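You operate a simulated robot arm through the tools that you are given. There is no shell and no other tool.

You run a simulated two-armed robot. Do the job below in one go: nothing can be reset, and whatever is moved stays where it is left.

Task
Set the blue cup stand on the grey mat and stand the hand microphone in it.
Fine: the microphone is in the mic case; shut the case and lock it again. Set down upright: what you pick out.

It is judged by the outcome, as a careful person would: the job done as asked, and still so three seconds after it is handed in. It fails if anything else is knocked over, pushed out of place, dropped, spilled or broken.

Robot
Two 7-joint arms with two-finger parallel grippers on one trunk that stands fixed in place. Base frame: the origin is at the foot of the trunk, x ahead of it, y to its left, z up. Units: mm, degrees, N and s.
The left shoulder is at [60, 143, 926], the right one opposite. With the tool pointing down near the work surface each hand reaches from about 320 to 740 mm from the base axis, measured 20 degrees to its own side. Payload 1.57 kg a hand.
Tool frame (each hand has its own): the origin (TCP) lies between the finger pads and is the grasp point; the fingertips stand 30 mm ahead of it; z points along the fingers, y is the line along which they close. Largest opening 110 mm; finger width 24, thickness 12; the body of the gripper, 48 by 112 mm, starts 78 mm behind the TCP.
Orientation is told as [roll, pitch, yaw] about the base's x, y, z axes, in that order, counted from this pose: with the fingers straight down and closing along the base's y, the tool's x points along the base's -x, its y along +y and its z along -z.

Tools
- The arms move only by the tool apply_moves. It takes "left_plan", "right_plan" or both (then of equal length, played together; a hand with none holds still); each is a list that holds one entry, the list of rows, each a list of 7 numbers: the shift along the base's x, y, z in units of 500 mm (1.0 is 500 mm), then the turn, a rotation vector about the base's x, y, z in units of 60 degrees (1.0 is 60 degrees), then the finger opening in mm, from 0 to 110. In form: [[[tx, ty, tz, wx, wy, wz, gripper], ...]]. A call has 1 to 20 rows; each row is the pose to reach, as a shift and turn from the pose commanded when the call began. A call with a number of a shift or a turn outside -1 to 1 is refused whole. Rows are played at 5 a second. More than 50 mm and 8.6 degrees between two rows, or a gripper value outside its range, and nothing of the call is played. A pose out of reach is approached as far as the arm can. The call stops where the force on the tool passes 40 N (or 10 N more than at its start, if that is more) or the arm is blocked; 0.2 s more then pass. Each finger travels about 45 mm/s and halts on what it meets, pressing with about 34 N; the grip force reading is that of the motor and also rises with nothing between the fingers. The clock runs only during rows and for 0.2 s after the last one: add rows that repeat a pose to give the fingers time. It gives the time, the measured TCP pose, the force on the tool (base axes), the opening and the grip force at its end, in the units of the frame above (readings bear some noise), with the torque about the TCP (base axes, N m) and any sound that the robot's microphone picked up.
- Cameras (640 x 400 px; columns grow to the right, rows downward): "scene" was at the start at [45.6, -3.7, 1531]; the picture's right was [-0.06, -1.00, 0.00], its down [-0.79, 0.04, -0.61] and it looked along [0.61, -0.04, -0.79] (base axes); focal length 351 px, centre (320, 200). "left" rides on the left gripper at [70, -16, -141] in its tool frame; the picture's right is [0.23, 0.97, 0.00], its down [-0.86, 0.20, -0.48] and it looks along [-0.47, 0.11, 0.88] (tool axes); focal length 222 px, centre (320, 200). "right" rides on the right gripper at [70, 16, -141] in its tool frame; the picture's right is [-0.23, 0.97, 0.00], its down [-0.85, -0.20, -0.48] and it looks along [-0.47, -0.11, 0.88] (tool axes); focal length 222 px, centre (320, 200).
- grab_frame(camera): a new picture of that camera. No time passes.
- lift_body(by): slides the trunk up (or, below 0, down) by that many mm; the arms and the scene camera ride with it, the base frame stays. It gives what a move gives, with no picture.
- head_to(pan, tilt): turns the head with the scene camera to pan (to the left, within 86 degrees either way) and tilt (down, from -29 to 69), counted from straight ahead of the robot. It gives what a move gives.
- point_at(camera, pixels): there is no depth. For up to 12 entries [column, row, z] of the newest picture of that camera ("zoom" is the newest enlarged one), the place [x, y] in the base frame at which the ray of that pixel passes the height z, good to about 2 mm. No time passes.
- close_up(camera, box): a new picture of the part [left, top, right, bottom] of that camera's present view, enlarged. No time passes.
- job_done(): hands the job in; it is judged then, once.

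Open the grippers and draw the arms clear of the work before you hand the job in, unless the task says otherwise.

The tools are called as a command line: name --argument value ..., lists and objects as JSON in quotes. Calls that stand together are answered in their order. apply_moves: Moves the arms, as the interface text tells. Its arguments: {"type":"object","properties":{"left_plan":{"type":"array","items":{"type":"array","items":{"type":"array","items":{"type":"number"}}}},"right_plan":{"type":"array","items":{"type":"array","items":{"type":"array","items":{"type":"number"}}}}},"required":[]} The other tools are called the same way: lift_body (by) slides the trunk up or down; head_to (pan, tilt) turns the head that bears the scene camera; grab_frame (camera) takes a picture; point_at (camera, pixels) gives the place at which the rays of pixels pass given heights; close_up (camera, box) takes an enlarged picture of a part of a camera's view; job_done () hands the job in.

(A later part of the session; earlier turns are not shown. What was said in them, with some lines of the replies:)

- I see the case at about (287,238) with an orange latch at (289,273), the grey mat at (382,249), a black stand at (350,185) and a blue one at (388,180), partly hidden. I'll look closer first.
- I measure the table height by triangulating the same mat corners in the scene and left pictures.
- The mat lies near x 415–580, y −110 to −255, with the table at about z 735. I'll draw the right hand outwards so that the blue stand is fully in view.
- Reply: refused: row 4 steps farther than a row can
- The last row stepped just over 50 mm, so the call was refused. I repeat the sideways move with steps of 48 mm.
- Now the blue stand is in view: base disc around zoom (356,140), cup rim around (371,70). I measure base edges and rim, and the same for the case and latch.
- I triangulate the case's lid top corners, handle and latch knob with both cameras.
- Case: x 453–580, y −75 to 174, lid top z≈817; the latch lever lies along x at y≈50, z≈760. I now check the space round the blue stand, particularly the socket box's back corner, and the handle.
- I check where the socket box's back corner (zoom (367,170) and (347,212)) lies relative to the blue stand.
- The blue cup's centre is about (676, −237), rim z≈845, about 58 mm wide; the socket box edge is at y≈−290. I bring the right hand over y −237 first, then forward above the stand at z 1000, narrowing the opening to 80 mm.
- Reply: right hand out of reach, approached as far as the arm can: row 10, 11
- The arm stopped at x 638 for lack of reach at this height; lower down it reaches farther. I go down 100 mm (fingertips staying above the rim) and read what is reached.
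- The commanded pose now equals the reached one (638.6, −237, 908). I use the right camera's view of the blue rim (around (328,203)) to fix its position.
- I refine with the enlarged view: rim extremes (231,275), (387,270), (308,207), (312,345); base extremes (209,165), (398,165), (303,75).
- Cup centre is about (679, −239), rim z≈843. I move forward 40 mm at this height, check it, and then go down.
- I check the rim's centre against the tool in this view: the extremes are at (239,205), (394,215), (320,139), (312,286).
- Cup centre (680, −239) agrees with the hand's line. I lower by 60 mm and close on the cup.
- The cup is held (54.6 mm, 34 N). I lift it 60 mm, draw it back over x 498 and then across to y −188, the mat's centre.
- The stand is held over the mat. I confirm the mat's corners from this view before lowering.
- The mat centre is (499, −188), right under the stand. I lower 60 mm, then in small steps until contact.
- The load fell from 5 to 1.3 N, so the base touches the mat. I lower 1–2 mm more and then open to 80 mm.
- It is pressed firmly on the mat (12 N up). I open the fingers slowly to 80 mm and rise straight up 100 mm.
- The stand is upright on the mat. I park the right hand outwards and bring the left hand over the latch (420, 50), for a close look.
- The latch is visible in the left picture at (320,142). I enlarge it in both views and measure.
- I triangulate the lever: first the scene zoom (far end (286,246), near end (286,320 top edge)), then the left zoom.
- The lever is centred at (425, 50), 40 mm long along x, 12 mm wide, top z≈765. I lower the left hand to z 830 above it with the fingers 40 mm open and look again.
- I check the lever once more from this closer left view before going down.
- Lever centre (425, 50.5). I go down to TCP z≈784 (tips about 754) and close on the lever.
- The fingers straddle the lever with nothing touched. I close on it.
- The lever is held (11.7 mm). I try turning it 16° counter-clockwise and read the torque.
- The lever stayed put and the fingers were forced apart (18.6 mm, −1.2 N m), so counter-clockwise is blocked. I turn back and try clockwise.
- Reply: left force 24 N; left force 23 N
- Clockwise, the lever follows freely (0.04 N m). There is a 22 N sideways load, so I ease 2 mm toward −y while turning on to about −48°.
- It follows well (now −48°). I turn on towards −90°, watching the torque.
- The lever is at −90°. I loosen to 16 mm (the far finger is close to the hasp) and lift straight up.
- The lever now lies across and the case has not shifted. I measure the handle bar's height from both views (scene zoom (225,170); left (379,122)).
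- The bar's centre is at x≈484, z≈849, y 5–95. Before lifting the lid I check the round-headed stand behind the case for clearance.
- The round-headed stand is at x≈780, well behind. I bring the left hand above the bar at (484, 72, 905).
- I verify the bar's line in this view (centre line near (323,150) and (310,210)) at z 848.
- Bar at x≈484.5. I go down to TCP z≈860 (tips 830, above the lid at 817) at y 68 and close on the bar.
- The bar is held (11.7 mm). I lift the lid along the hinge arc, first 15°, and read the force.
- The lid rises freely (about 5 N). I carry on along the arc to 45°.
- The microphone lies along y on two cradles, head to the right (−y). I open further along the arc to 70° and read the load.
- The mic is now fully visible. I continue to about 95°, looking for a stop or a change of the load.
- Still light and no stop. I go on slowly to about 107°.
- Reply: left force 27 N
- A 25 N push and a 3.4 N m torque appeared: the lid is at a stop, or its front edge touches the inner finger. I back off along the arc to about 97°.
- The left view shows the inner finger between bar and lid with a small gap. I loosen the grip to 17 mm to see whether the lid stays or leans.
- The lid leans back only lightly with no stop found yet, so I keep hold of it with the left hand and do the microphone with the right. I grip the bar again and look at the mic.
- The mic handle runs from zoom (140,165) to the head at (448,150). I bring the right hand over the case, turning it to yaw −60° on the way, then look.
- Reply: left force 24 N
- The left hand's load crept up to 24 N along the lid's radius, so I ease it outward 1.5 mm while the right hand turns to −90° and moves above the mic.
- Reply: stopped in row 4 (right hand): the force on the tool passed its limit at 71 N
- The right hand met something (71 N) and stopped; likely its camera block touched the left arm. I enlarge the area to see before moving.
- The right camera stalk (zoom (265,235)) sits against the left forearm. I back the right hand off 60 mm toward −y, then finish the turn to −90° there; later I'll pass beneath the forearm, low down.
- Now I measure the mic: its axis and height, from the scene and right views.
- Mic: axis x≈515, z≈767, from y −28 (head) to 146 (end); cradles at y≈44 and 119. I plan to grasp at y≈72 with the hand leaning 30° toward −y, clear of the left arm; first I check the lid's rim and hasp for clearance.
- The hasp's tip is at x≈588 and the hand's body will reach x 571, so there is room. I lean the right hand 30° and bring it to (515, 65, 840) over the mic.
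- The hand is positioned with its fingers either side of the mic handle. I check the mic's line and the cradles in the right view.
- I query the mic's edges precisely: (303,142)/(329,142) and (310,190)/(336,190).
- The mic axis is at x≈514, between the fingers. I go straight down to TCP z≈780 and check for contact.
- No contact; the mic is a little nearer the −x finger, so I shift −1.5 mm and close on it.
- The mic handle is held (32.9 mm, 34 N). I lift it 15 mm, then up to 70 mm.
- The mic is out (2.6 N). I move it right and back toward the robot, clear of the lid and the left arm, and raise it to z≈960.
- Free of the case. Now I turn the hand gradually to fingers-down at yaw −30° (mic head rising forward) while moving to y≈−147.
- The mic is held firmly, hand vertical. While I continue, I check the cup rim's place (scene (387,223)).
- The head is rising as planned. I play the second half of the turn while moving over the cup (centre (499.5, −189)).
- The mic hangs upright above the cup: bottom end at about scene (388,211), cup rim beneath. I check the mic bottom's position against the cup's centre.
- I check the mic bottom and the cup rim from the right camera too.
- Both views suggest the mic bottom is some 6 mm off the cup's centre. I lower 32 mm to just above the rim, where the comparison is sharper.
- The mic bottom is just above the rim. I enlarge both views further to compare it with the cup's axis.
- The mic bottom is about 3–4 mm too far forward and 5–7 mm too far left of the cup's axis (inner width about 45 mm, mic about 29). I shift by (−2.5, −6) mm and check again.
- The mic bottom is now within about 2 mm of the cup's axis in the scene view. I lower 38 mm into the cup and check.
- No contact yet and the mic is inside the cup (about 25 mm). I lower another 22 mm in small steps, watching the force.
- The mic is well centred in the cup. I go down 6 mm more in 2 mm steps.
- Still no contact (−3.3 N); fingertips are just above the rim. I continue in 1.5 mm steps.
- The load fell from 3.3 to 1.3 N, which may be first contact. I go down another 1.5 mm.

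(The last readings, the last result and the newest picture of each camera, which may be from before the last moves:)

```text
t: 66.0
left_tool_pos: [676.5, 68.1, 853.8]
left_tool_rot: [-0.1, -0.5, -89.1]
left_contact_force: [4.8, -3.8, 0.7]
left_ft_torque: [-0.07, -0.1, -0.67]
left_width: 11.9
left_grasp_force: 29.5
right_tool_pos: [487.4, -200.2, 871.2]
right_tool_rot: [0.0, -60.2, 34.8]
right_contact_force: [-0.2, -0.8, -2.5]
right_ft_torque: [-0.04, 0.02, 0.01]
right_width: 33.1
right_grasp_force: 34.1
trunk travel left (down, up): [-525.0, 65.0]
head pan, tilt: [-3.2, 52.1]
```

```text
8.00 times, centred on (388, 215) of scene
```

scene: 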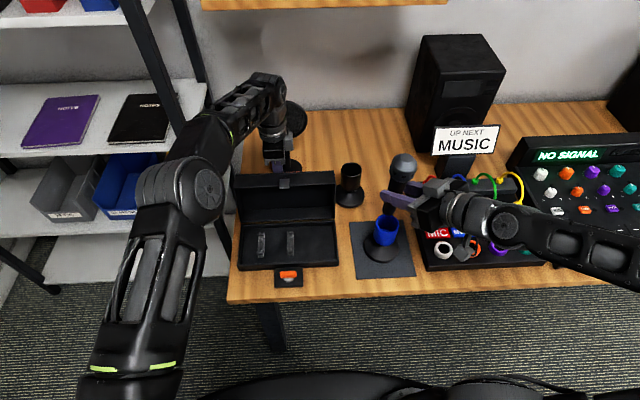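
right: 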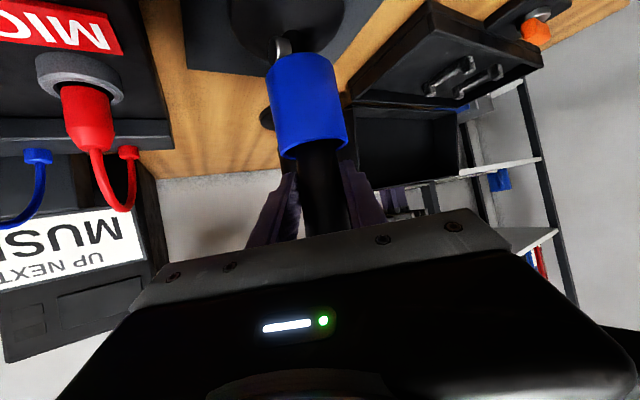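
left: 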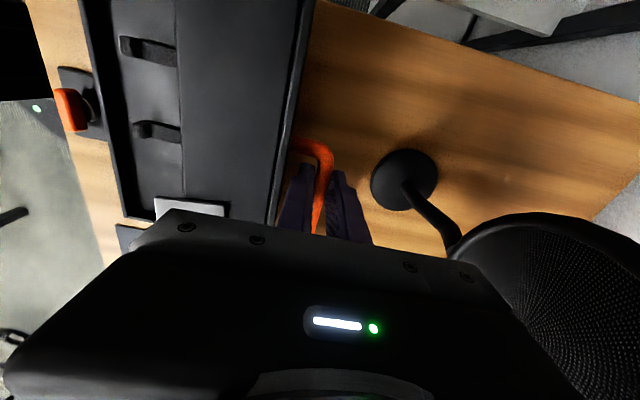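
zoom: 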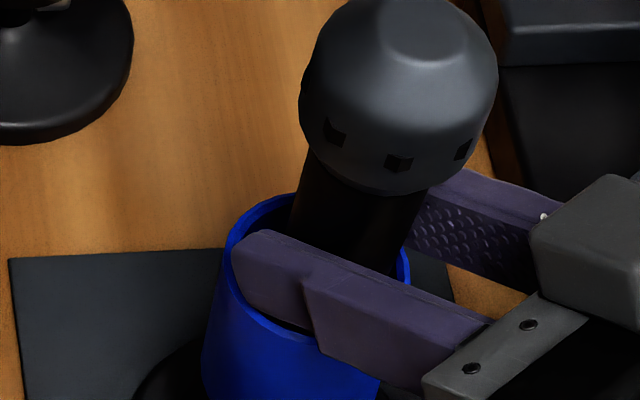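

Still hanging free (−2.5 N). I continue down in small steps, 4 mm more.

apply_moves --right_plan '[[[0, 0, -0.002, 0, 0, 0, 15], [0, 0, -0.004, 0, 0, 0, 15], [0, 0, -0.004, 0, 0, 0, 15]]]'

apply_moves --right_plan '[[[0, 0, -0.002, 0, 0, 0, 15], [0, 0, -0.004, 0, 0, 0, 15], [0, 0, -0.004, 0, 0, 0, 15]]]'

close_up --camera "right" --box '[270, 110, 370, 200]'

close_up --camera "scene" --box '[368, 190, 408, 240]'

```text
t: 66.8
left_tool_pos: [675.7, 68.9, 853.8]
left_tool_rot: [-0.1, -0.5, -88.9]
left_contact_force: [4.8, -3.7, 0.5]
left_ft_torque: [-0.04, -0.11, -0.75]
left_width: 12.1
left_grasp_force: 29.0
right_tool_pos: [487.6, -199.6, 868.5]
right_tool_rot: [0.0, -60.1, 34.9]
right_contact_force: [-0.3, 0.0, -2.9]
right_ft_torque: [-0.03, 0.02, 0.0]
right_width: 32.8
right_grasp_force: 34.1
trunk travel left (down, up): [-525.0, 65.0]
head pan, tilt: [-3.2, 52.1]
```

```text
t: 67.6
left_tool_pos: [676.9, 68.3, 854.9]
left_tool_rot: [-0.1, -0.5, -89.1]
left_contact_force: [5.9, -4.9, 0.2]
left_ft_torque: [0.41, -0.16, -0.73]
left_width: 12.3
left_grasp_force: 29.5
right_tool_pos: [487.5, -200.6, 869.8]
right_tool_rot: [-0.2, -60.1, 35.0]
right_contact_force: [0.0, 1.3, 10.8]
right_ft_torque: [0.19, -0.2, -0.01]
right_width: 33.3
right_grasp_force: 34.1
trunk travel left (down, up): [-525.0, 65.0]
head pan, tilt: [-3.2, 52.1]
```

```text
4.44 times, centred on (320, 155) of right
```

zoom: 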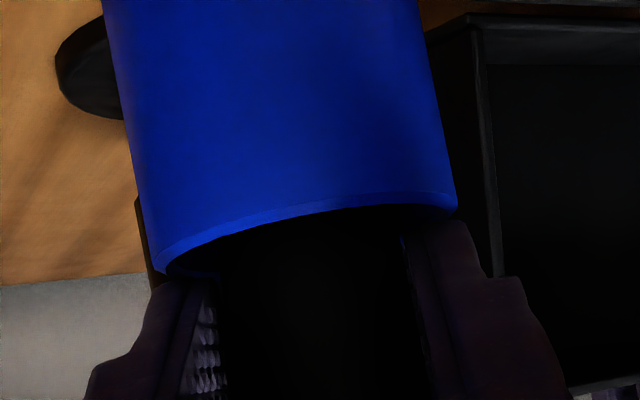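

```text
8.00 times, centred on (388, 215) of scene
```

zoom: 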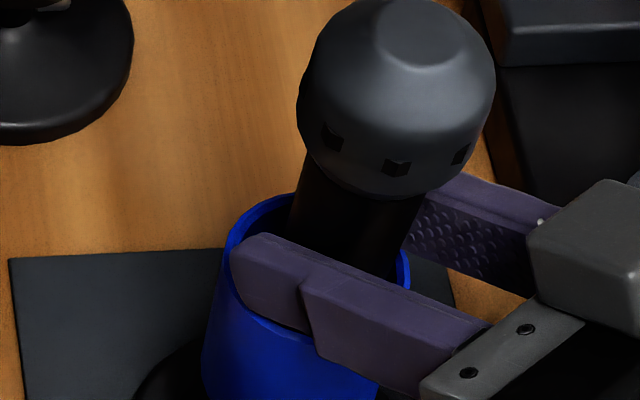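

Contact: 11 N, and the torque points to the fingertips resting on the rim, with the mic within a few mm of the cup floor. I rise 1 mm and open slowly so the mic settles onto the floor.

apply_moves --right_plan '[[[0, 0, 0.002, 0, 0, 0, 33], [0, 0, 0.003, 0, 0, 0, 34], [0, 0, 0.003, 0, 0, 0, 35], [0, 0, 0.003, 0, 0, 0, 36], [0, 0, 0.003, 0, 0, 0, 38], [0, 0, 0.003, 0, 0, 0, 40], [0, 0, 0.003, 0, 0, 0, 40]]]'

close_up --camera "scene" --box '[358, 170, 418, 250]'

close_up --camera "right" --box '[250, 60, 390, 230]'

```text
t: 69.2
left_tool_pos: [675.6, 68.5, 853.3]
left_tool_rot: [-0.1, -0.5, -89.1]
left_contact_force: [6.3, -4.0, 0.3]
left_ft_torque: [-0.24, -0.1, -0.74]
left_width: 11.9
left_grasp_force: 29.7
right_tool_pos: [485.9, -201.3, 869.1]
right_tool_rot: [0.0, -60.1, 34.8]
right_contact_force: [1.8, -0.1, 4.7]
right_ft_torque: [0.04, -0.11, -0.05]
right_width: 34.8
right_grasp_force: 0.1
trunk travel left (down, up): [-525.0, 65.0]
head pan, tilt: [-3.2, 52.1]
```

```text
5.00 times, centred on (388, 210) of scene
```

zoom: 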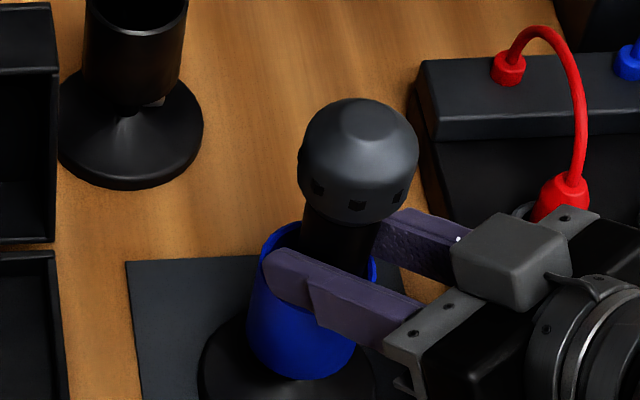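

```text
2.35 times, centred on (320, 145) of right
```

zoom: 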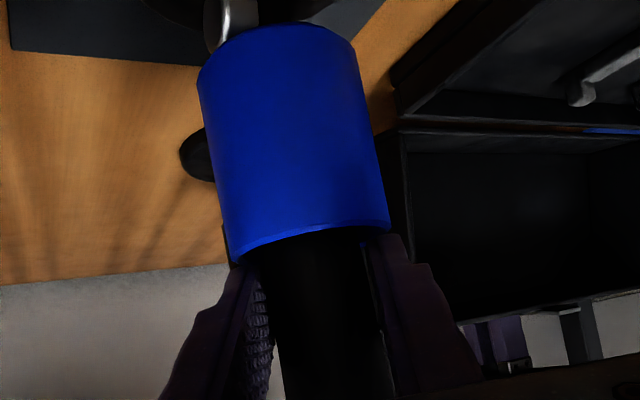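

The opening reads only 34.8 mm, so a fingertip may be catching the rim. I rise 6 mm without opening further, then open to 46.

apply_moves --right_plan '[[[0, 0, 0.004, 0, 0, 0, 36], [0, 0, 0.008, 0, 0, 0, 36], [0, 0, 0.012, 0, 0, 0, 36], [0, 0, 0.014, 0, 0, 0, 40], [0, 0, 0.014, 0, 0, 0, 46], [0, 0, 0.014, 0, 0, 0, 46]]]'

close_up --camera "scene" --box '[358, 170, 418, 250]'

close_up --camera "right" --box '[250, 60, 390, 230]'

```text
t: 70.6
left_tool_pos: [676.3, 69.4, 853.4]
left_tool_rot: [-0.1, -0.5, -89.1]
left_contact_force: [6.7, -4.7, 0.7]
left_ft_torque: [0.01, -0.1, -0.74]
left_width: 11.8
left_grasp_force: 29.2
right_tool_pos: [487.6, -199.5, 875.8]
right_tool_rot: [0.0, -60.1, 34.9]
right_contact_force: [0.3, -0.9, 0.5]
right_ft_torque: [0.0, 0.02, 0.04]
right_width: 46.0
right_grasp_force: 0.0
trunk travel left (down, up): [-525.0, 65.0]
head pan, tilt: [-3.2, 52.1]
```

```text
5.00 times, centred on (388, 210) of scene
```

zoom: 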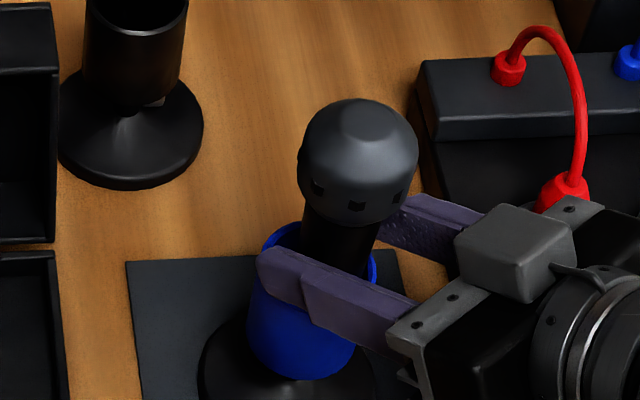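

```text
2.35 times, centred on (320, 145) of right
```

zoom: 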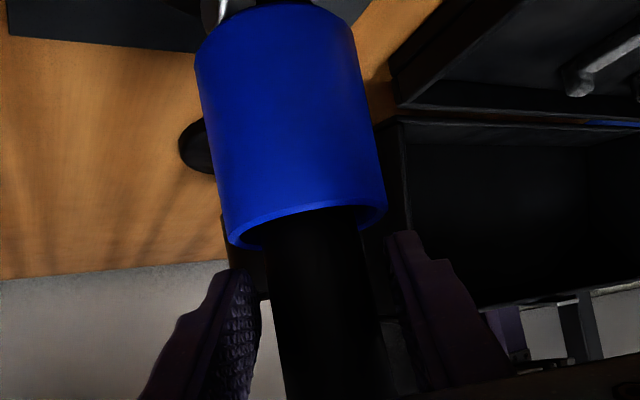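

The mic stands free in the cup (0.5 N, fingers 46 mm open). I draw the right hand straight back along its own axis.

apply_moves --right_plan '[[[0, 0, 0, 0, 0, 0, 52], [-0.0142, -0.0099, 0.01, 0, 0, 0, 54], [-0.0426, -0.0298, 0.03, 0, 0, 0, 54], [-0.0851, -0.0596, 0.06, 0, 0, 0, 54], [-0.1418, -0.0994, 0.1, 0, 0, 0, 54], [-0.1843, -0.1292, 0.13, 0, 0, 0, 54], [-0.1843, -0.1292, 0.13, 0, 0, 0, 54]]]'

grab_frame --camera "scene"

close_up --camera "scene" --box '[348, 160, 428, 290]'

grab_frame --camera "right"

```text
t: 72.2
left_tool_pos: [675.7, 67.8, 853.7]
left_tool_rot: [0.0, -0.5, -89.1]
left_contact_force: [5.2, -3.7, 1.5]
left_ft_torque: [-0.07, -0.05, -0.73]
left_width: 12.2
left_grasp_force: 29.6
right_tool_pos: [399.9, -269.7, 941.6]
right_tool_rot: [0.1, -60.1, 34.9]
right_contact_force: [0.0, -0.1, -0.4]
right_ft_torque: [0.02, 0.03, 0.02]
right_width: 54.0
right_grasp_force: 0.0
right hand out of reach, approached as far as the arm can: row 6, 7
trunk travel left (down, up): [-525.0, 65.0]
head pan, tilt: [-3.2, 52.1]
```

```text
taken
```

scene: 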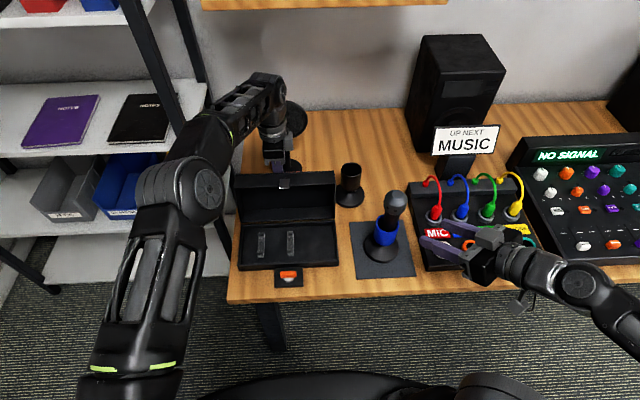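

```text
3.08 times, centred on (388, 225) of scene
```

zoom: 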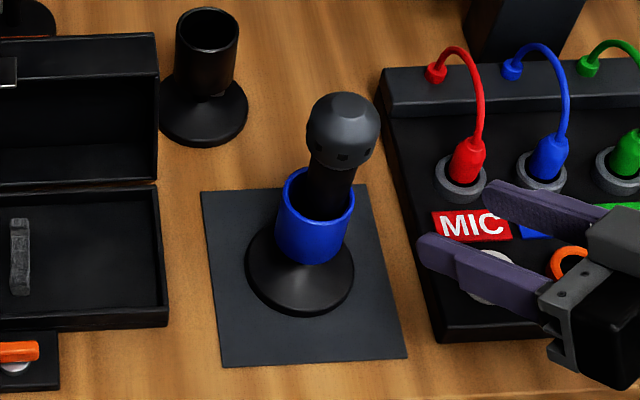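

```text
taken
```

right: 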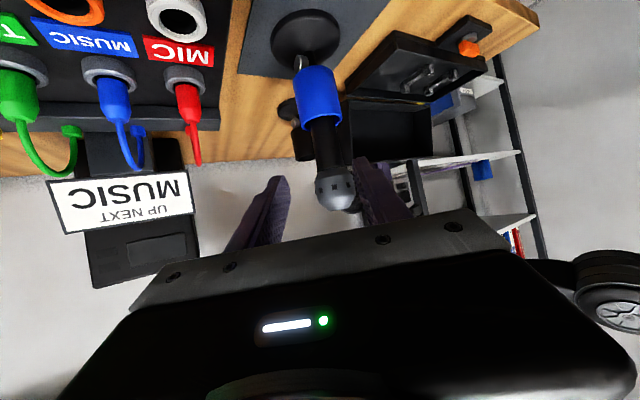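

The mic stands upright in the cup on the mat. I raise and park the right hand out to the right, turning it back to pointing down.

apply_moves --right_plan '[[[0, -0.02, 0.03, 0, 0, 0, 54], [0, -0.04, 0.06, -0.0339, 0.1075, -0.0587, 54], [0, -0.07, 0.09, -0.0678, 0.215, -0.1173, 54], [0, -0.1, 0.12, -0.1017, 0.3225, -0.176, 54], [0, -0.13, 0.14, -0.1356, 0.43, -0.2347, 54], [0, -0.16, 0.16, -0.1694, 0.5376, -0.2933, 54], [0, -0.18, 0.17, -0.2033, 0.6451, -0.352, 54], [0, -0.2, 0.18, -0.2372, 0.7526, -0.4107, 54], [0, -0.22, 0.18, -0.2711, 0.8601, -0.4693, 54], [0, -0.24, 0.18, -0.305, 0.9676, -0.528, 54], [0, -0.24, 0.18, -0.305, 0.9676, -0.528, 54]]]'

grab_frame --camera "scene"

```text
t: 74.6
left_tool_pos: [676.0, 67.8, 855.4]
left_tool_rot: [-0.1, -0.5, -89.1]
left_contact_force: [5.4, -2.7, 1.1]
left_ft_torque: [-0.14, -0.12, -0.71]
left_width: 12.1
left_grasp_force: 29.1
right_tool_pos: [400.0, -391.0, 1030.9]
right_tool_rot: [-0.1, 0.0, -0.2]
right_contact_force: [-0.4, -0.2, 0.3]
right_ft_torque: [-0.01, -0.01, -0.04]
right_width: 53.9
right_grasp_force: 0.0
trunk travel left (down, up): [-525.0, 65.0]
head pan, tilt: [-3.2, 52.1]
```

```text
taken
```

scene: 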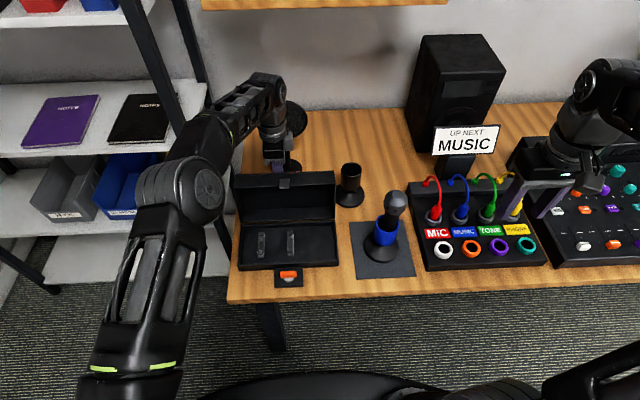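

The right arm is parked. Now the left hand swings the lid back along the same arc, first to 60°.

apply_moves --left_plan '[[[-0.007, 0, 0.003, 0, 0, 0, 5], [-0.0224, 0, 0.0188, 0, 0, 0, 5], [-0.0392, 0, 0.0332, 0, 0, 0, 5], [-0.057, 0, 0.0462, 0, 0, 0, 5], [-0.076, 0, 0.0576, 0, 0, 0, 5], [-0.0958, 0, 0.0672, 0, 0, 0, 5], [-0.1164, 0, 0.075, 0, 0, 0, 5], [-0.1378, 0, 0.0812, 0, 0, 0, 5], [-0.1378, 0, 0.0812, 0, 0, 0, 5]]]'

close_up --camera "scene" --box '[230, 130, 370, 290]'

```text
t: 76.6
left_tool_pos: [605.7, 69.3, 895.9]
left_tool_rot: [0.0, -0.6, -89.1]
left_contact_force: [2.0, -3.1, 12.9]
left_ft_torque: [0.06, -0.02, -0.7]
left_width: 12.2
left_grasp_force: 29.3
right_tool_pos: [399.1, -390.1, 1031.3]
right_tool_rot: [-0.1, -0.1, 0.0]
right_contact_force: [-0.4, 0.7, 0.2]
right_ft_torque: [-0.02, -0.01, 0.02]
right_width: 54.1
right_grasp_force: 0.1
trunk travel left (down, up): [-525.0, 65.0]
head pan, tilt: [-3.2, 52.1]
```

```text
2.50 times, centred on (300, 210) of scene
```

zoom: 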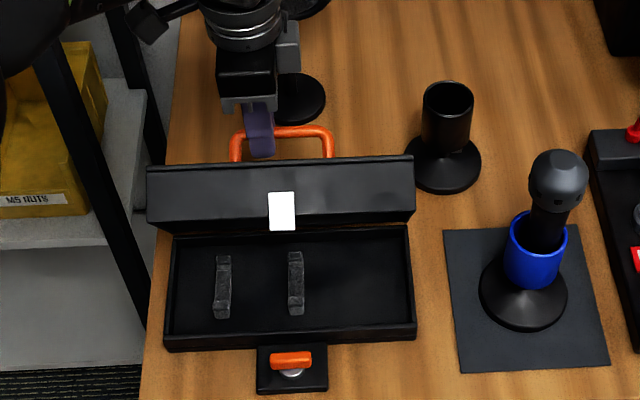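

The lid follows (13 N along the radius). I go on to 20°, with 1 mm added to ease that load.

apply_moves --left_plan '[[[-0.0216, 0, 0.006, 0, 0, 0, 5], [-0.0436, 0, 0.0084, 0, 0, 0, 5], [-0.0656, 0, 0.0088, 0, 0, 0, 5], [-0.0876, 0, 0.0072, 0, 0, 0, 5], [-0.1096, 0, 0.0036, 0, 0, 0, 5], [-0.131, 0, -0.0018, 0, 0, 0, 5], [-0.1518, 0, -0.009, 0, 0, 0, 5], [-0.172, 0, -0.018, 0, 0, 0, 5], [-0.172, 0, -0.018, 0, 0, 0, 5]]]'

close_up --camera "scene" --box '[230, 150, 370, 290]'

```text
t: 78.6
left_tool_pos: [519.5, 69.8, 885.6]
left_tool_rot: [-0.2, -0.4, -89.1]
left_contact_force: [0.8, 1.3, 0.4]
left_ft_torque: [0.3, -0.03, -0.7]
left_width: 12.2
left_grasp_force: 29.2
right_tool_pos: [398.8, -390.2, 1029.4]
right_tool_rot: [0.0, -0.2, 0.0]
right_contact_force: [-1.1, 0.0, -0.7]
right_ft_torque: [0.01, -0.02, 0.02]
right_width: 54.2
right_grasp_force: 0.1
trunk travel left (down, up): [-525.0, 65.0]
head pan, tilt: [-3.2, 52.1]
```

```text
2.86 times, centred on (300, 220) of scene
```

zoom: 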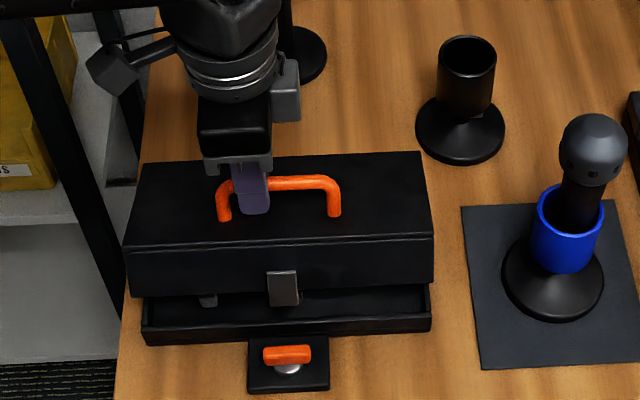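

The lid is nearly shut. I bring it down the last 20° slowly.

apply_moves --left_plan '[[[-0.0096, 0, -0.0054, 0, 0, 0, 5], [-0.0192, 0, -0.0112, 0, 0, 0, 5], [-0.0286, 0, -0.0174, 0, 0, 0, 5], [-0.0376, 0, -0.0238, 0, 0, 0, 5], [-0.0464, 0, -0.0308, 0, 0, 0, 5], [-0.0548, 0, -0.0378, 0, 0, 0, 5], [-0.0644, 0, -0.0472, 0, 0, 0, 5], [-0.0706, 0, -0.0544, 0, 0, 0, 5], [-0.0706, 0, -0.0544, 0, 0, 0, 5]]]'

close_up --camera "scene" --box '[230, 170, 350, 290]'

```text
t: 80.6
left_tool_pos: [485.1, 69.3, 857.5]
left_tool_rot: [-0.2, -0.5, -89.1]
left_contact_force: [-0.2, 2.7, -0.5]
left_ft_torque: [0.1, -0.06, -0.73]
left_width: 11.8
left_grasp_force: 29.2
right_tool_pos: [401.4, -390.2, 1030.6]
right_tool_rot: [-0.1, 0.0, 0.0]
right_contact_force: [0.6, -0.9, -0.1]
right_ft_torque: [0.0, -0.03, 0.01]
right_width: 54.1
right_grasp_force: 0.0
trunk travel left (down, up): [-525.0, 65.0]
head pan, tilt: [-3.2, 52.1]
```

```text
3.33 times, centred on (290, 230) of scene
```

zoom: 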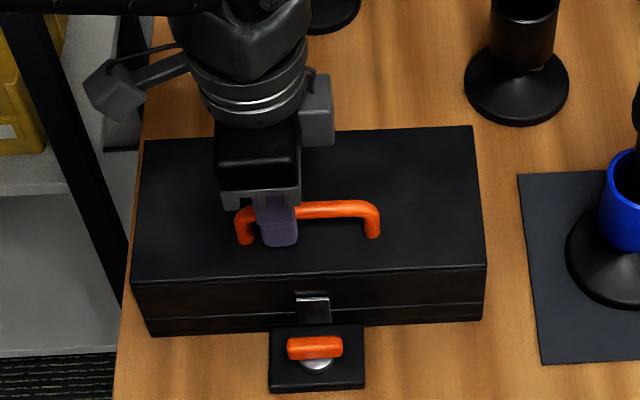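

The lid looks shut as before. I press down 2 mm to confirm it is seated.

apply_moves --left_plan '[[[0, 0, -0.002, 0, 0, 0, 5], [0, 0, -0.004, 0, 0, 0, 5], [0, 0, -0.004, 0, 0, 0, 5]]]'

close_up --camera "scene" --box '[260, 220, 330, 295]'

```text
t: 81.4
left_tool_pos: [484.7, 68.9, 857.9]
left_tool_rot: [0.1, -0.5, -89.3]
left_contact_force: [-4.2, 4.4, 22.6]
left_ft_torque: [0.28, 0.05, -0.71]
left_width: 11.7
left_grasp_force: 28.6
right_tool_pos: [397.9, -389.6, 1031.3]
right_tool_rot: [-0.1, -0.2, 0.0]
right_contact_force: [-0.4, 0.2, 0.3]
right_ft_torque: [0.01, -0.03, 0.01]
right_width: 53.7
right_grasp_force: 0.1
trunk travel left (down, up): [-525.0, 65.0]
head pan, tilt: [-3.2, 52.1]
```

```text
5.33 times, centred on (295, 258) of scene
```

zoom: 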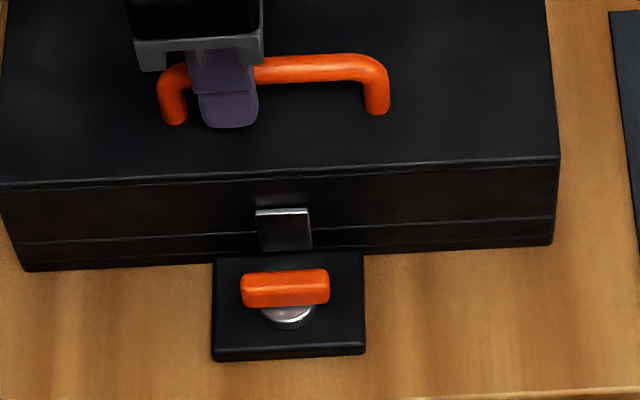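

Seated: 22 N of resistance, and the picture matches the start. I release the pressure, open the fingers and lift off the handle.

apply_moves --left_plan '[[[0, 0, 0.004, 0, 0, 0, 8], [0, 0, 0.005, 0, 0, 0, 14], [0, 0, 0.005, 0, 0, 0, 24], [0, 0, 0.005, 0, 0, 0, 36], [0, 0, 0.005, 0, 0, 0, 44], [0, 0, 0.005, 0, 0, 0, 44], [0, 0, 0.04, 0, 0, 0, 44], [0, 0, 0.1, 0, 0, 0, 44], [0, 0, 0.18, 0, 0, 0, 44], [0, 0, 0.22, 0, 0, 0, 44], [0, 0, 0.22, 0, 0, 0, 44]]]'

grab_frame --camera "left"

close_up --camera "scene" --box '[230, 190, 350, 295]'

```text
t: 83.8
left_tool_pos: [485.4, 67.5, 968.4]
left_tool_rot: [-0.1, -0.4, -89.0]
left_contact_force: [0.2, 0.3, -0.9]
left_ft_torque: [0.02, 0.01, 0.0]
left_width: 43.9
left_grasp_force: 0.1
right_tool_pos: [399.6, -389.7, 1030.3]
right_tool_rot: [-0.1, -0.1, 0.1]
right_contact_force: [0.4, -0.1, 0.4]
right_ft_torque: [0.0, 0.0, -0.03]
right_width: 54.0
right_grasp_force: 0.0
trunk travel left (down, up): [-525.0, 65.0]
head pan, tilt: [-3.2, 52.1]
```

```text
taken
```

left: 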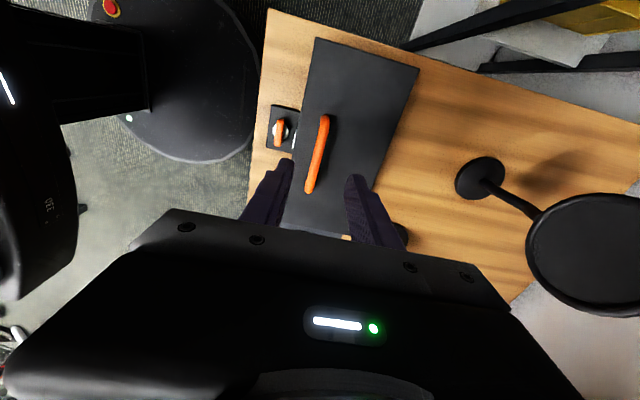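

```text
3.81 times, centred on (290, 242) of scene
```

zoom: 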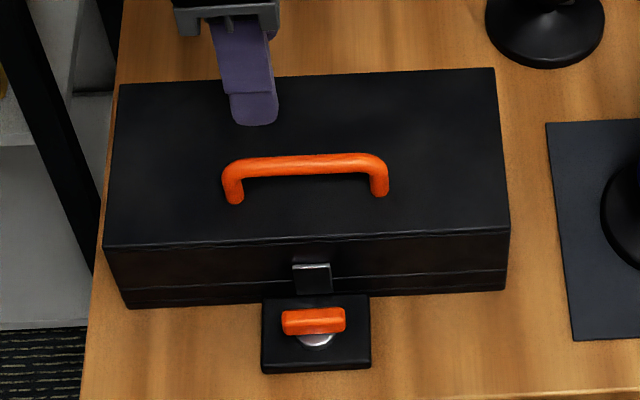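

The case is shut and unmoved. Now I take the left hand back over the latch (424, 48.5, 850), narrowing the fingers to 20 mm.

apply_moves --left_plan '[[[-0.06, -0.02, 0, 0, 0, 0, 44], [-0.1228, -0.038, -0.02, 0, 0, 0, 36], [-0.1228, -0.038, -0.1, 0, 0, 0, 28], [-0.1228, -0.038, -0.18, 0, 0, 0, 20], [-0.1228, -0.038, -0.236, 0, 0, 0, 20], [-0.1228, -0.038, -0.236, 0, 0, 0, 20]]]'

close_up --camera "left" --box '[260, 90, 380, 220]'

close_up --camera "scene" --box '[240, 190, 350, 295]'

```text
t: 85.2
left_tool_pos: [424.0, 48.0, 848.7]
left_tool_rot: [-0.1, -0.5, -89.1]
left_contact_force: [0.0, -0.9, -0.4]
left_ft_torque: [0.0, -0.03, -0.02]
left_width: 20.0
left_grasp_force: 0.0
right_tool_pos: [399.8, -390.2, 1032.0]
right_tool_rot: [-0.1, 0.0, 0.0]
right_contact_force: [0.5, 0.5, -0.4]
right_ft_torque: [0.02, 0.04, 0.0]
right_width: 53.7
right_grasp_force: 0.1
trunk travel left (down, up): [-525.0, 65.0]
head pan, tilt: [-3.2, 52.1]
```

```text
3.08 times, centred on (320, 155) of left
```

zoom: 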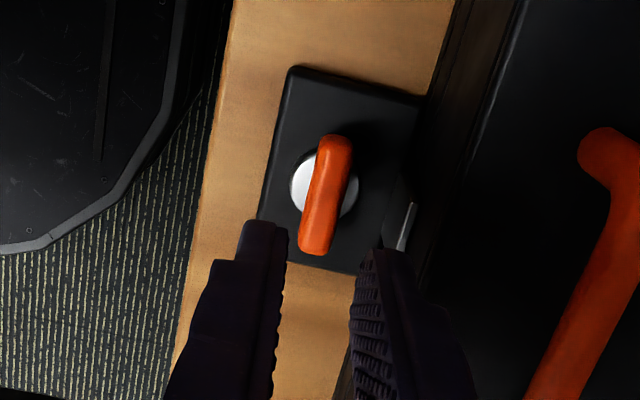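

```text
3.81 times, centred on (295, 242) of scene
```

zoom: 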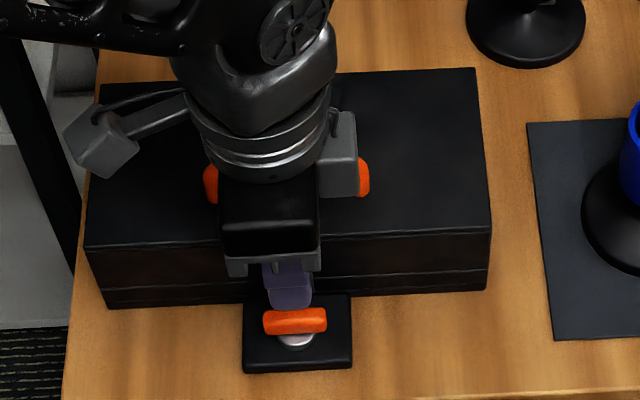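

I fix the lever's place and the hasp's front edge from a fresh left picture.

grab_frame --camera "left"

point_at --camera "left" --pixels '[[324.8, 136.5, 765], [318.6, 170.5, 765], [315, 153, 765], [329, 153, 765], [348, 164, 755], [344, 171, 755], [341, 170, 755]]'

```text
taken
```

left: 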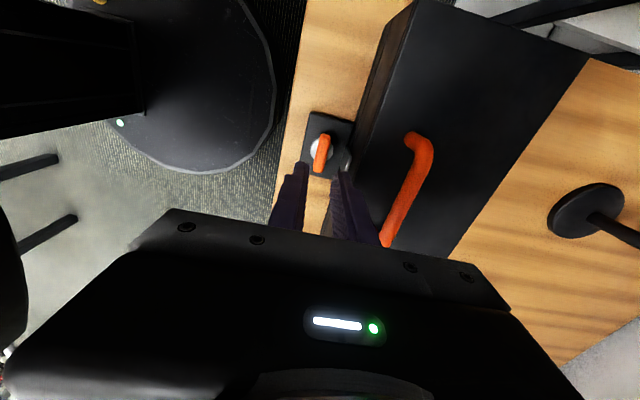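

```text
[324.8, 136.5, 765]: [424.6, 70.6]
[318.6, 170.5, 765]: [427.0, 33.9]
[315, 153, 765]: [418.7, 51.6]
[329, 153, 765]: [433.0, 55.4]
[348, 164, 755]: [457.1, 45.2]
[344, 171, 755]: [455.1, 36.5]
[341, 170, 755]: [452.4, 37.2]
```

The lever is centred at about (425.5, 51), the hasp front at x≈452. I go down onto it with a 22 mm opening and check for contact.

apply_moves --left_plan '[[[0.002, 0.004, -0.04, 0, 0, 0, 22], [0.002, 0.005, -0.08, 0, 0, 0, 22], [0.002, 0.005, -0.11, 0, 0, 0, 22], [0.002, 0.005, -0.129, 0, 0, 0, 22], [0.002, 0.005, -0.129, 0, 0, 0, 22]]]'

close_up --camera "left" --box '[260, 90, 380, 220]'

close_up --camera "scene" --box '[260, 220, 330, 295]'

```text
t: 86.4
left_tool_pos: [425.8, 50.9, 782.9]
left_tool_rot: [-0.1, -0.5, -89.1]
left_contact_force: [0.3, -1.0, 0.1]
left_ft_torque: [0.02, 0.02, -0.01]
left_width: 22.2
left_grasp_force: 0.0
right_tool_pos: [398.9, -390.0, 1030.1]
right_tool_rot: [-0.1, -0.2, 0.1]
right_contact_force: [-0.2, -0.6, -0.9]
right_ft_torque: [0.01, 0.04, -0.03]
right_width: 53.9
right_grasp_force: 0.1
trunk travel left (down, up): [-525.0, 65.0]
head pan, tilt: [-3.2, 52.1]
```

```text
3.08 times, centred on (320, 155) of left
```

zoom: 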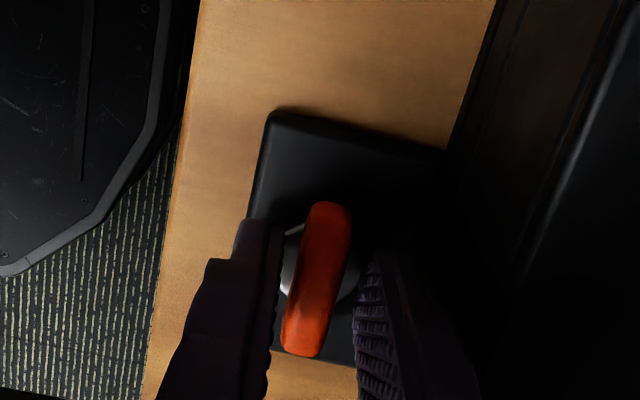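

```text
5.33 times, centred on (295, 258) of scene
```

zoom: 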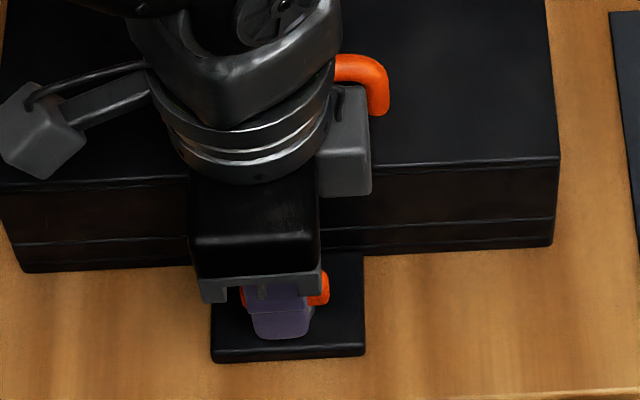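

The lever sits between the fingers with no contact. I close on it.

apply_moves --left_plan '[[[0, 0, 0, 0, 0, 0, 15], [0, 0, 0, 0, 0, 0, 8], [0, 0, 0, 0, 0, 0, 5], [0, 0, 0, 0, 0, 0, 5]]]'

```text
t: 87.4
left_tool_pos: [424.9, 50.6, 783.3]
left_tool_rot: [-0.1, -0.4, -89.1]
left_contact_force: [-4.4, 0.0, -1.5]
left_ft_torque: [-0.05, -0.06, 0.02]
left_width: 11.8
left_grasp_force: 29.4
right_tool_pos: [398.3, -389.7, 1030.3]
right_tool_rot: [-0.1, 0.0, 0.1]
right_contact_force: [-0.6, -0.2, -0.8]
right_ft_torque: [0.01, 0.0, 0.01]
right_width: 53.8
right_grasp_force: 0.1
trunk travel left (down, up): [-525.0, 65.0]
head pan, tilt: [-3.2, 52.1]
```

Held (11.8 mm). I turn it back counter-clockwise, first 42°.

apply_moves --left_plan '[[[0, 0, 0, 0, 0, 0.12, 5], [0, 0, 0, 0, 0, 0.24, 5], [0, 0, 0, 0, 0, 0.36, 5], [0, 0, 0, 0, 0, 0.48, 5], [0, 0, 0, 0, 0, 0.6, 5], [0, 0, 0, 0, 0, 0.7, 5], [0, 0, 0, 0, 0, 0.7, 5]]]'

close_up --camera "left" --box '[260, 90, 380, 220]'

```text
t: 89.0
left_tool_pos: [423.1, 50.7, 783.8]
left_tool_rot: [0.0, -0.4, -47.0]
left_contact_force: [-5.4, -10.8, -21.9]
left_ft_torque: [-0.49, -0.35, -0.01]
left_width: 11.8
left_grasp_force: 29.2
right_tool_pos: [399.9, -391.0, 1029.0]
right_tool_rot: [-0.1, -0.1, -0.1]
right_contact_force: [-0.3, 0.1, -0.4]
right_ft_torque: [-0.03, 0.03, -0.05]
right_width: 54.2
right_grasp_force: 0.1
trunk travel left (down, up): [-525.0, 65.0]
head pan, tilt: [-3.2, 52.1]
```

```text
3.08 times, centred on (320, 155) of left
```

zoom: 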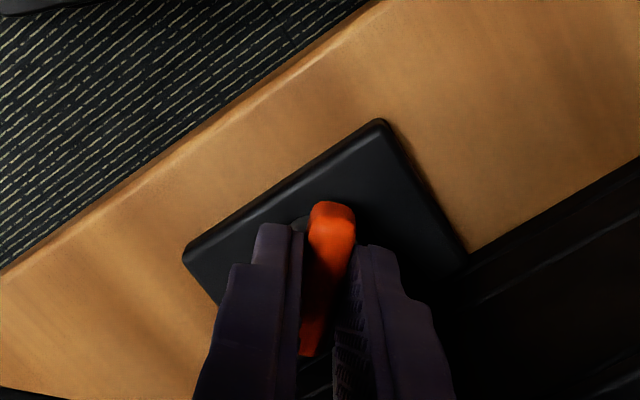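

It follows. I ease 1 mm down and toward −y to relieve the load, and turn the remaining 47° to the locked position.

apply_moves --left_plan '[[[-0.001, -0.002, -0.002, 0, 0, 0.02, 5], [-0.001, -0.002, -0.002, 0, 0, 0.13, 5], [-0.001, -0.002, -0.002, 0, 0, 0.26, 5], [-0.001, -0.002, -0.002, 0, 0, 0.39, 5], [-0.001, -0.002, -0.002, 0, 0, 0.52, 5], [-0.001, -0.002, -0.002, 0, 0, 0.65, 5], [-0.001, -0.002, -0.002, 0, 0, 0.74, 5], [-0.001, -0.002, -0.002, 0, 0, 0.78, 5], [-0.001, -0.002, -0.002, 0, 0, 0.78, 5]]]'

close_up --camera "left" --box '[260, 90, 380, 220]'

close_up --camera "scene" --box '[260, 220, 330, 295]'

```text
t: 91.0
left_tool_pos: [423.9, 49.3, 784.0]
left_tool_rot: [0.0, -0.4, -0.2]
left_contact_force: [-11.8, -17.4, -8.9]
left_ft_torque: [-0.38, 0.93, -0.02]
left_width: 11.7
left_grasp_force: 28.8
right_tool_pos: [398.7, -391.6, 1030.5]
right_tool_rot: [0.1, -0.2, 0.0]
right_contact_force: [-0.2, 0.4, -0.1]
right_ft_torque: [0.0, -0.02, -0.02]
right_width: 54.1
right_grasp_force: 0.1
trunk travel left (down, up): [-525.0, 65.0]
head pan, tilt: [-3.2, 52.1]
```

```text
3.08 times, centred on (320, 155) of left
```

zoom: 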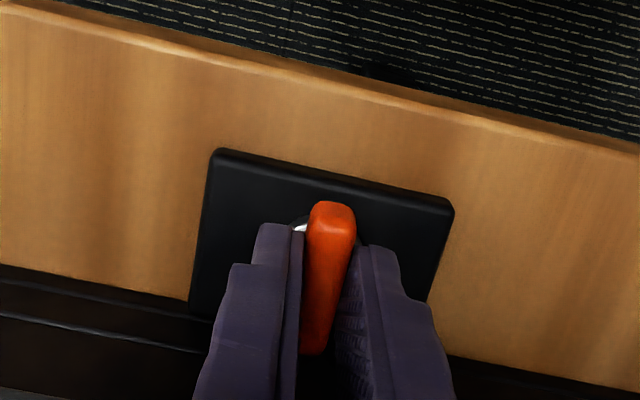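

```text
5.33 times, centred on (295, 258) of scene
```

zoom: 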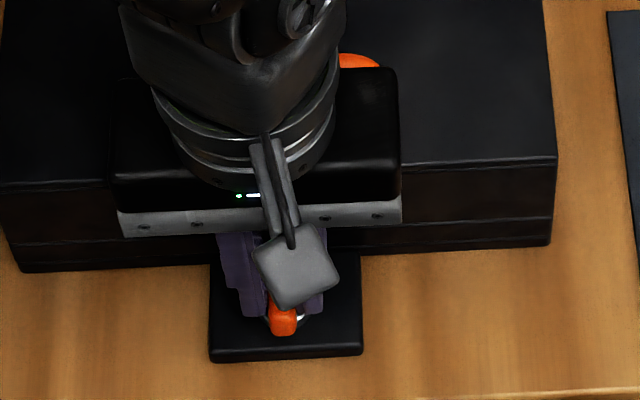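

The lever is back along x at −0.2°. I nudge it 2° more to feel for the stop.

apply_moves --left_plan '[[[0, 0, 0, 0, 0, 0.02, 5], [0, 0, 0, 0, 0, 0.035, 5], [0, 0, 0, 0, 0, 0.035, 5]]]'

```text
t: 91.8
left_tool_pos: [423.9, 49.8, 783.5]
left_tool_rot: [0.0, -0.4, 1.7]
left_contact_force: [-13.9, -19.2, -12.8]
left_ft_torque: [-0.41, -0.06, -0.8]
left_width: 12.2
left_grasp_force: 29.3
right_tool_pos: [398.6, -391.7, 1029.7]
right_tool_rot: [0.0, -0.2, -0.1]
right_contact_force: [-0.3, -0.2, -0.2]
right_ft_torque: [0.0, 0.02, 0.0]
right_width: 54.4
right_grasp_force: 0.1
trunk travel left (down, up): [-525.0, 65.0]
head pan, tilt: [-3.2, 52.1]
```

The stop is felt (−0.8 N m): the latch is fully closed. I open the fingers and rise straight up.

apply_moves --left_plan '[[[0, 0, 0, 0, 0, -0.02, 14], [0, 0, 0, 0, 0, -0.02, 24], [0, 0, 0, 0, 0, -0.02, 36], [0, 0, 0, 0, 0, -0.02, 40], [0, 0, 0.04, 0, 0, -0.02, 40], [0, 0, 0.12, 0, 0, -0.02, 40], [0, 0, 0.2, 0, 0, -0.02, 50], [0, 0, 0.28, 0, 0, -0.02, 60], [0, 0, 0.36, 0, 0, -0.02, 60], [0, 0, 0.36, 0, 0, -0.02, 60]]]'

close_up --camera "scene" --box '[240, 190, 350, 295]'

grab_frame --camera "left"

```text
t: 94.0
left_tool_pos: [421.9, 51.4, 962.0]
left_tool_rot: [0.0, -0.5, 0.7]
left_contact_force: [-0.6, -0.2, 0.3]
left_ft_torque: [0.03, 0.04, 0.0]
left_width: 60.0
left_grasp_force: 0.1
right_tool_pos: [399.0, -389.9, 1030.8]
right_tool_rot: [0.0, -0.1, 0.0]
right_contact_force: [0.4, 0.0, 0.3]
right_ft_torque: [-0.01, 0.02, 0.01]
right_width: 53.9
right_grasp_force: 0.1
trunk travel left (down, up): [-525.0, 65.0]
head pan, tilt: [-3.2, 52.1]
```

```text
3.81 times, centred on (295, 242) of scene
```

zoom: 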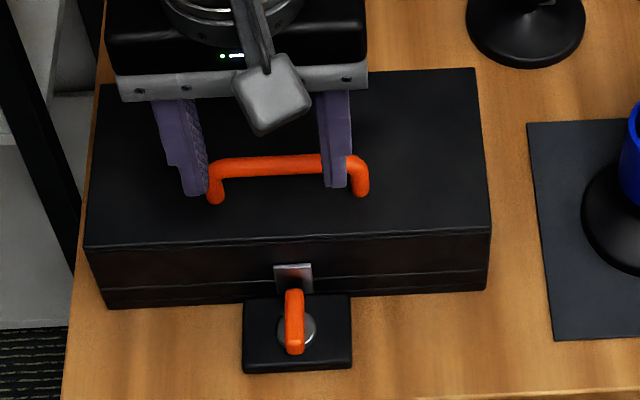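

```text
taken
```

left: 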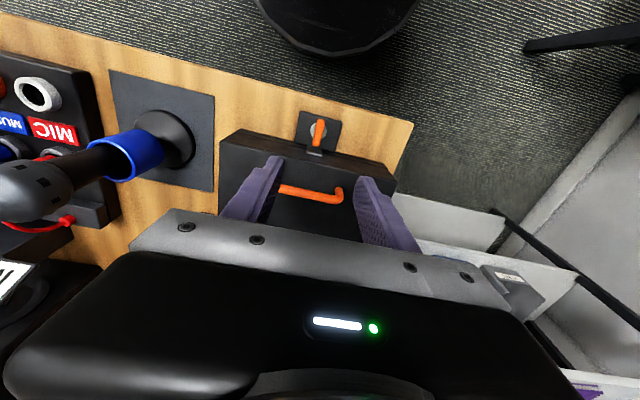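

The latch is locked exactly as at the start. I draw the left arm up and back to its starting place with both grippers open, and check the whole scene.

apply_moves --left_plan '[[[0.006, 0.03, 0.04, 0, 0, 0, 80], [0.012, 0.07, 0.09, 0, 0, 0, 100], [0.02, 0.11, 0.15, 0, 0, 0, 110], [0.03, 0.15, 0.21, 0, 0, 0, 110], [0.036, 0.17, 0.25, 0, 0, 0, 110], [0.036, 0.17, 0.25, 0, 0, 0, 110]]]' --right_plan '[[[0, 0, 0, 0, 0, 0, 70], [0, 0, 0, 0, 0, 0, 90], [0, 0, 0, 0, 0, 0, 110], [0, 0, 0, 0, 0, 0, 110], [0, 0, 0, 0, 0, 0, 110], [0, 0, 0, 0, 0, 0, 110]]]'

grab_frame --camera "scene"

close_up --camera "scene" --box '[330, 160, 450, 290]'

close_up --camera "scene" --box '[220, 190, 350, 300]'

```text
t: 95.4
left_tool_pos: [439.8, 135.8, 1086.8]
left_tool_rot: [-0.1, -0.4, 0.6]
left_contact_force: [-0.6, -1.0, 0.0]
left_ft_torque: [0.04, -0.01, 0.01]
left_width: 110.0
left_grasp_force: 0.1
right_tool_pos: [399.5, -390.2, 1030.8]
right_tool_rot: [-0.1, -0.2, 0.1]
right_contact_force: [0.8, -0.1, -0.5]
right_ft_torque: [0.0, -0.02, 0.03]
right_width: 110.2
right_grasp_force: 0.0
trunk travel left (down, up): [-525.0, 65.0]
head pan, tilt: [-3.2, 52.1]
```

```text
taken
```

scene: 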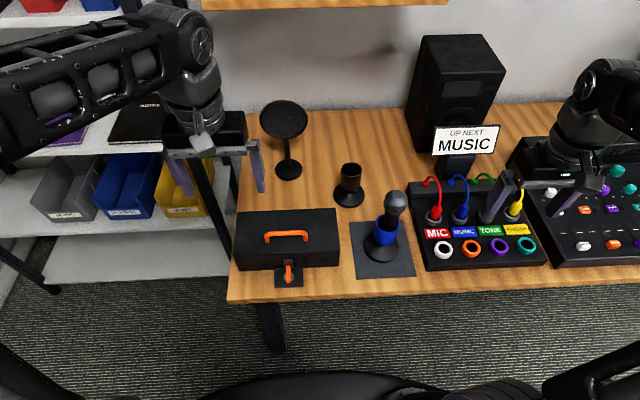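

```text
3.08 times, centred on (390, 225) of scene
```

zoom: 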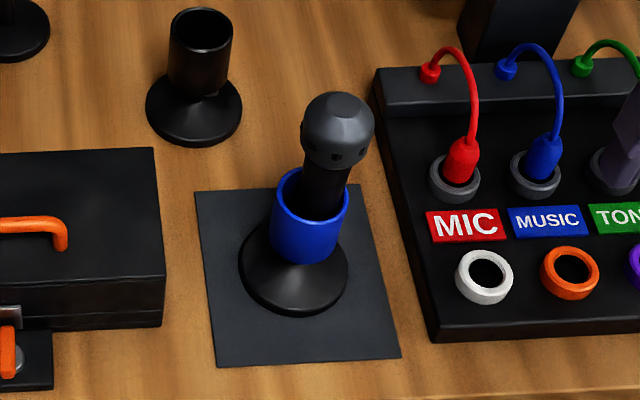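

```text
3.64 times, centred on (285, 245) of scene
```

zoom: 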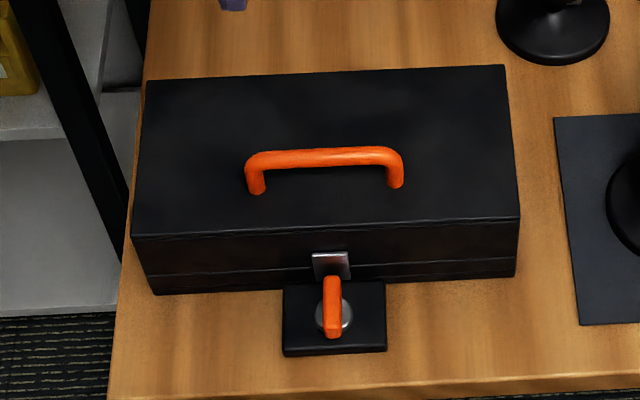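

The blue stand is upright on the mat with the mic standing in it. The case is shut and locked just as at the start, nothing else has moved, and both hands are open and clear. I hand the job in.

job_done

```text
The job is handed in.
```

The blue cup stand is upright on the grey mat with the microphone standing head up in it. The case is shut and locked again.

- **Stand:** it sits at about the centre of the mat, with its whole base on it.
- **Microphone:** it was released a few millimetres above the cup floor and settled in. It looked upright and steady in the last picture.
- **Case:** the lid pressed down firmly seated, and the orange lever was turned back until it met its stop. The case looks the same as it did at the start.
- **Arm contact:** while reaching for the microphone, the right hand knocked something, most likely the left forearm. The force peaked at 71 N and the move stopped. Nothing on the table shifted as far as the pictures show.

The other items were where they began in the final view, and both arms ended open and clear.
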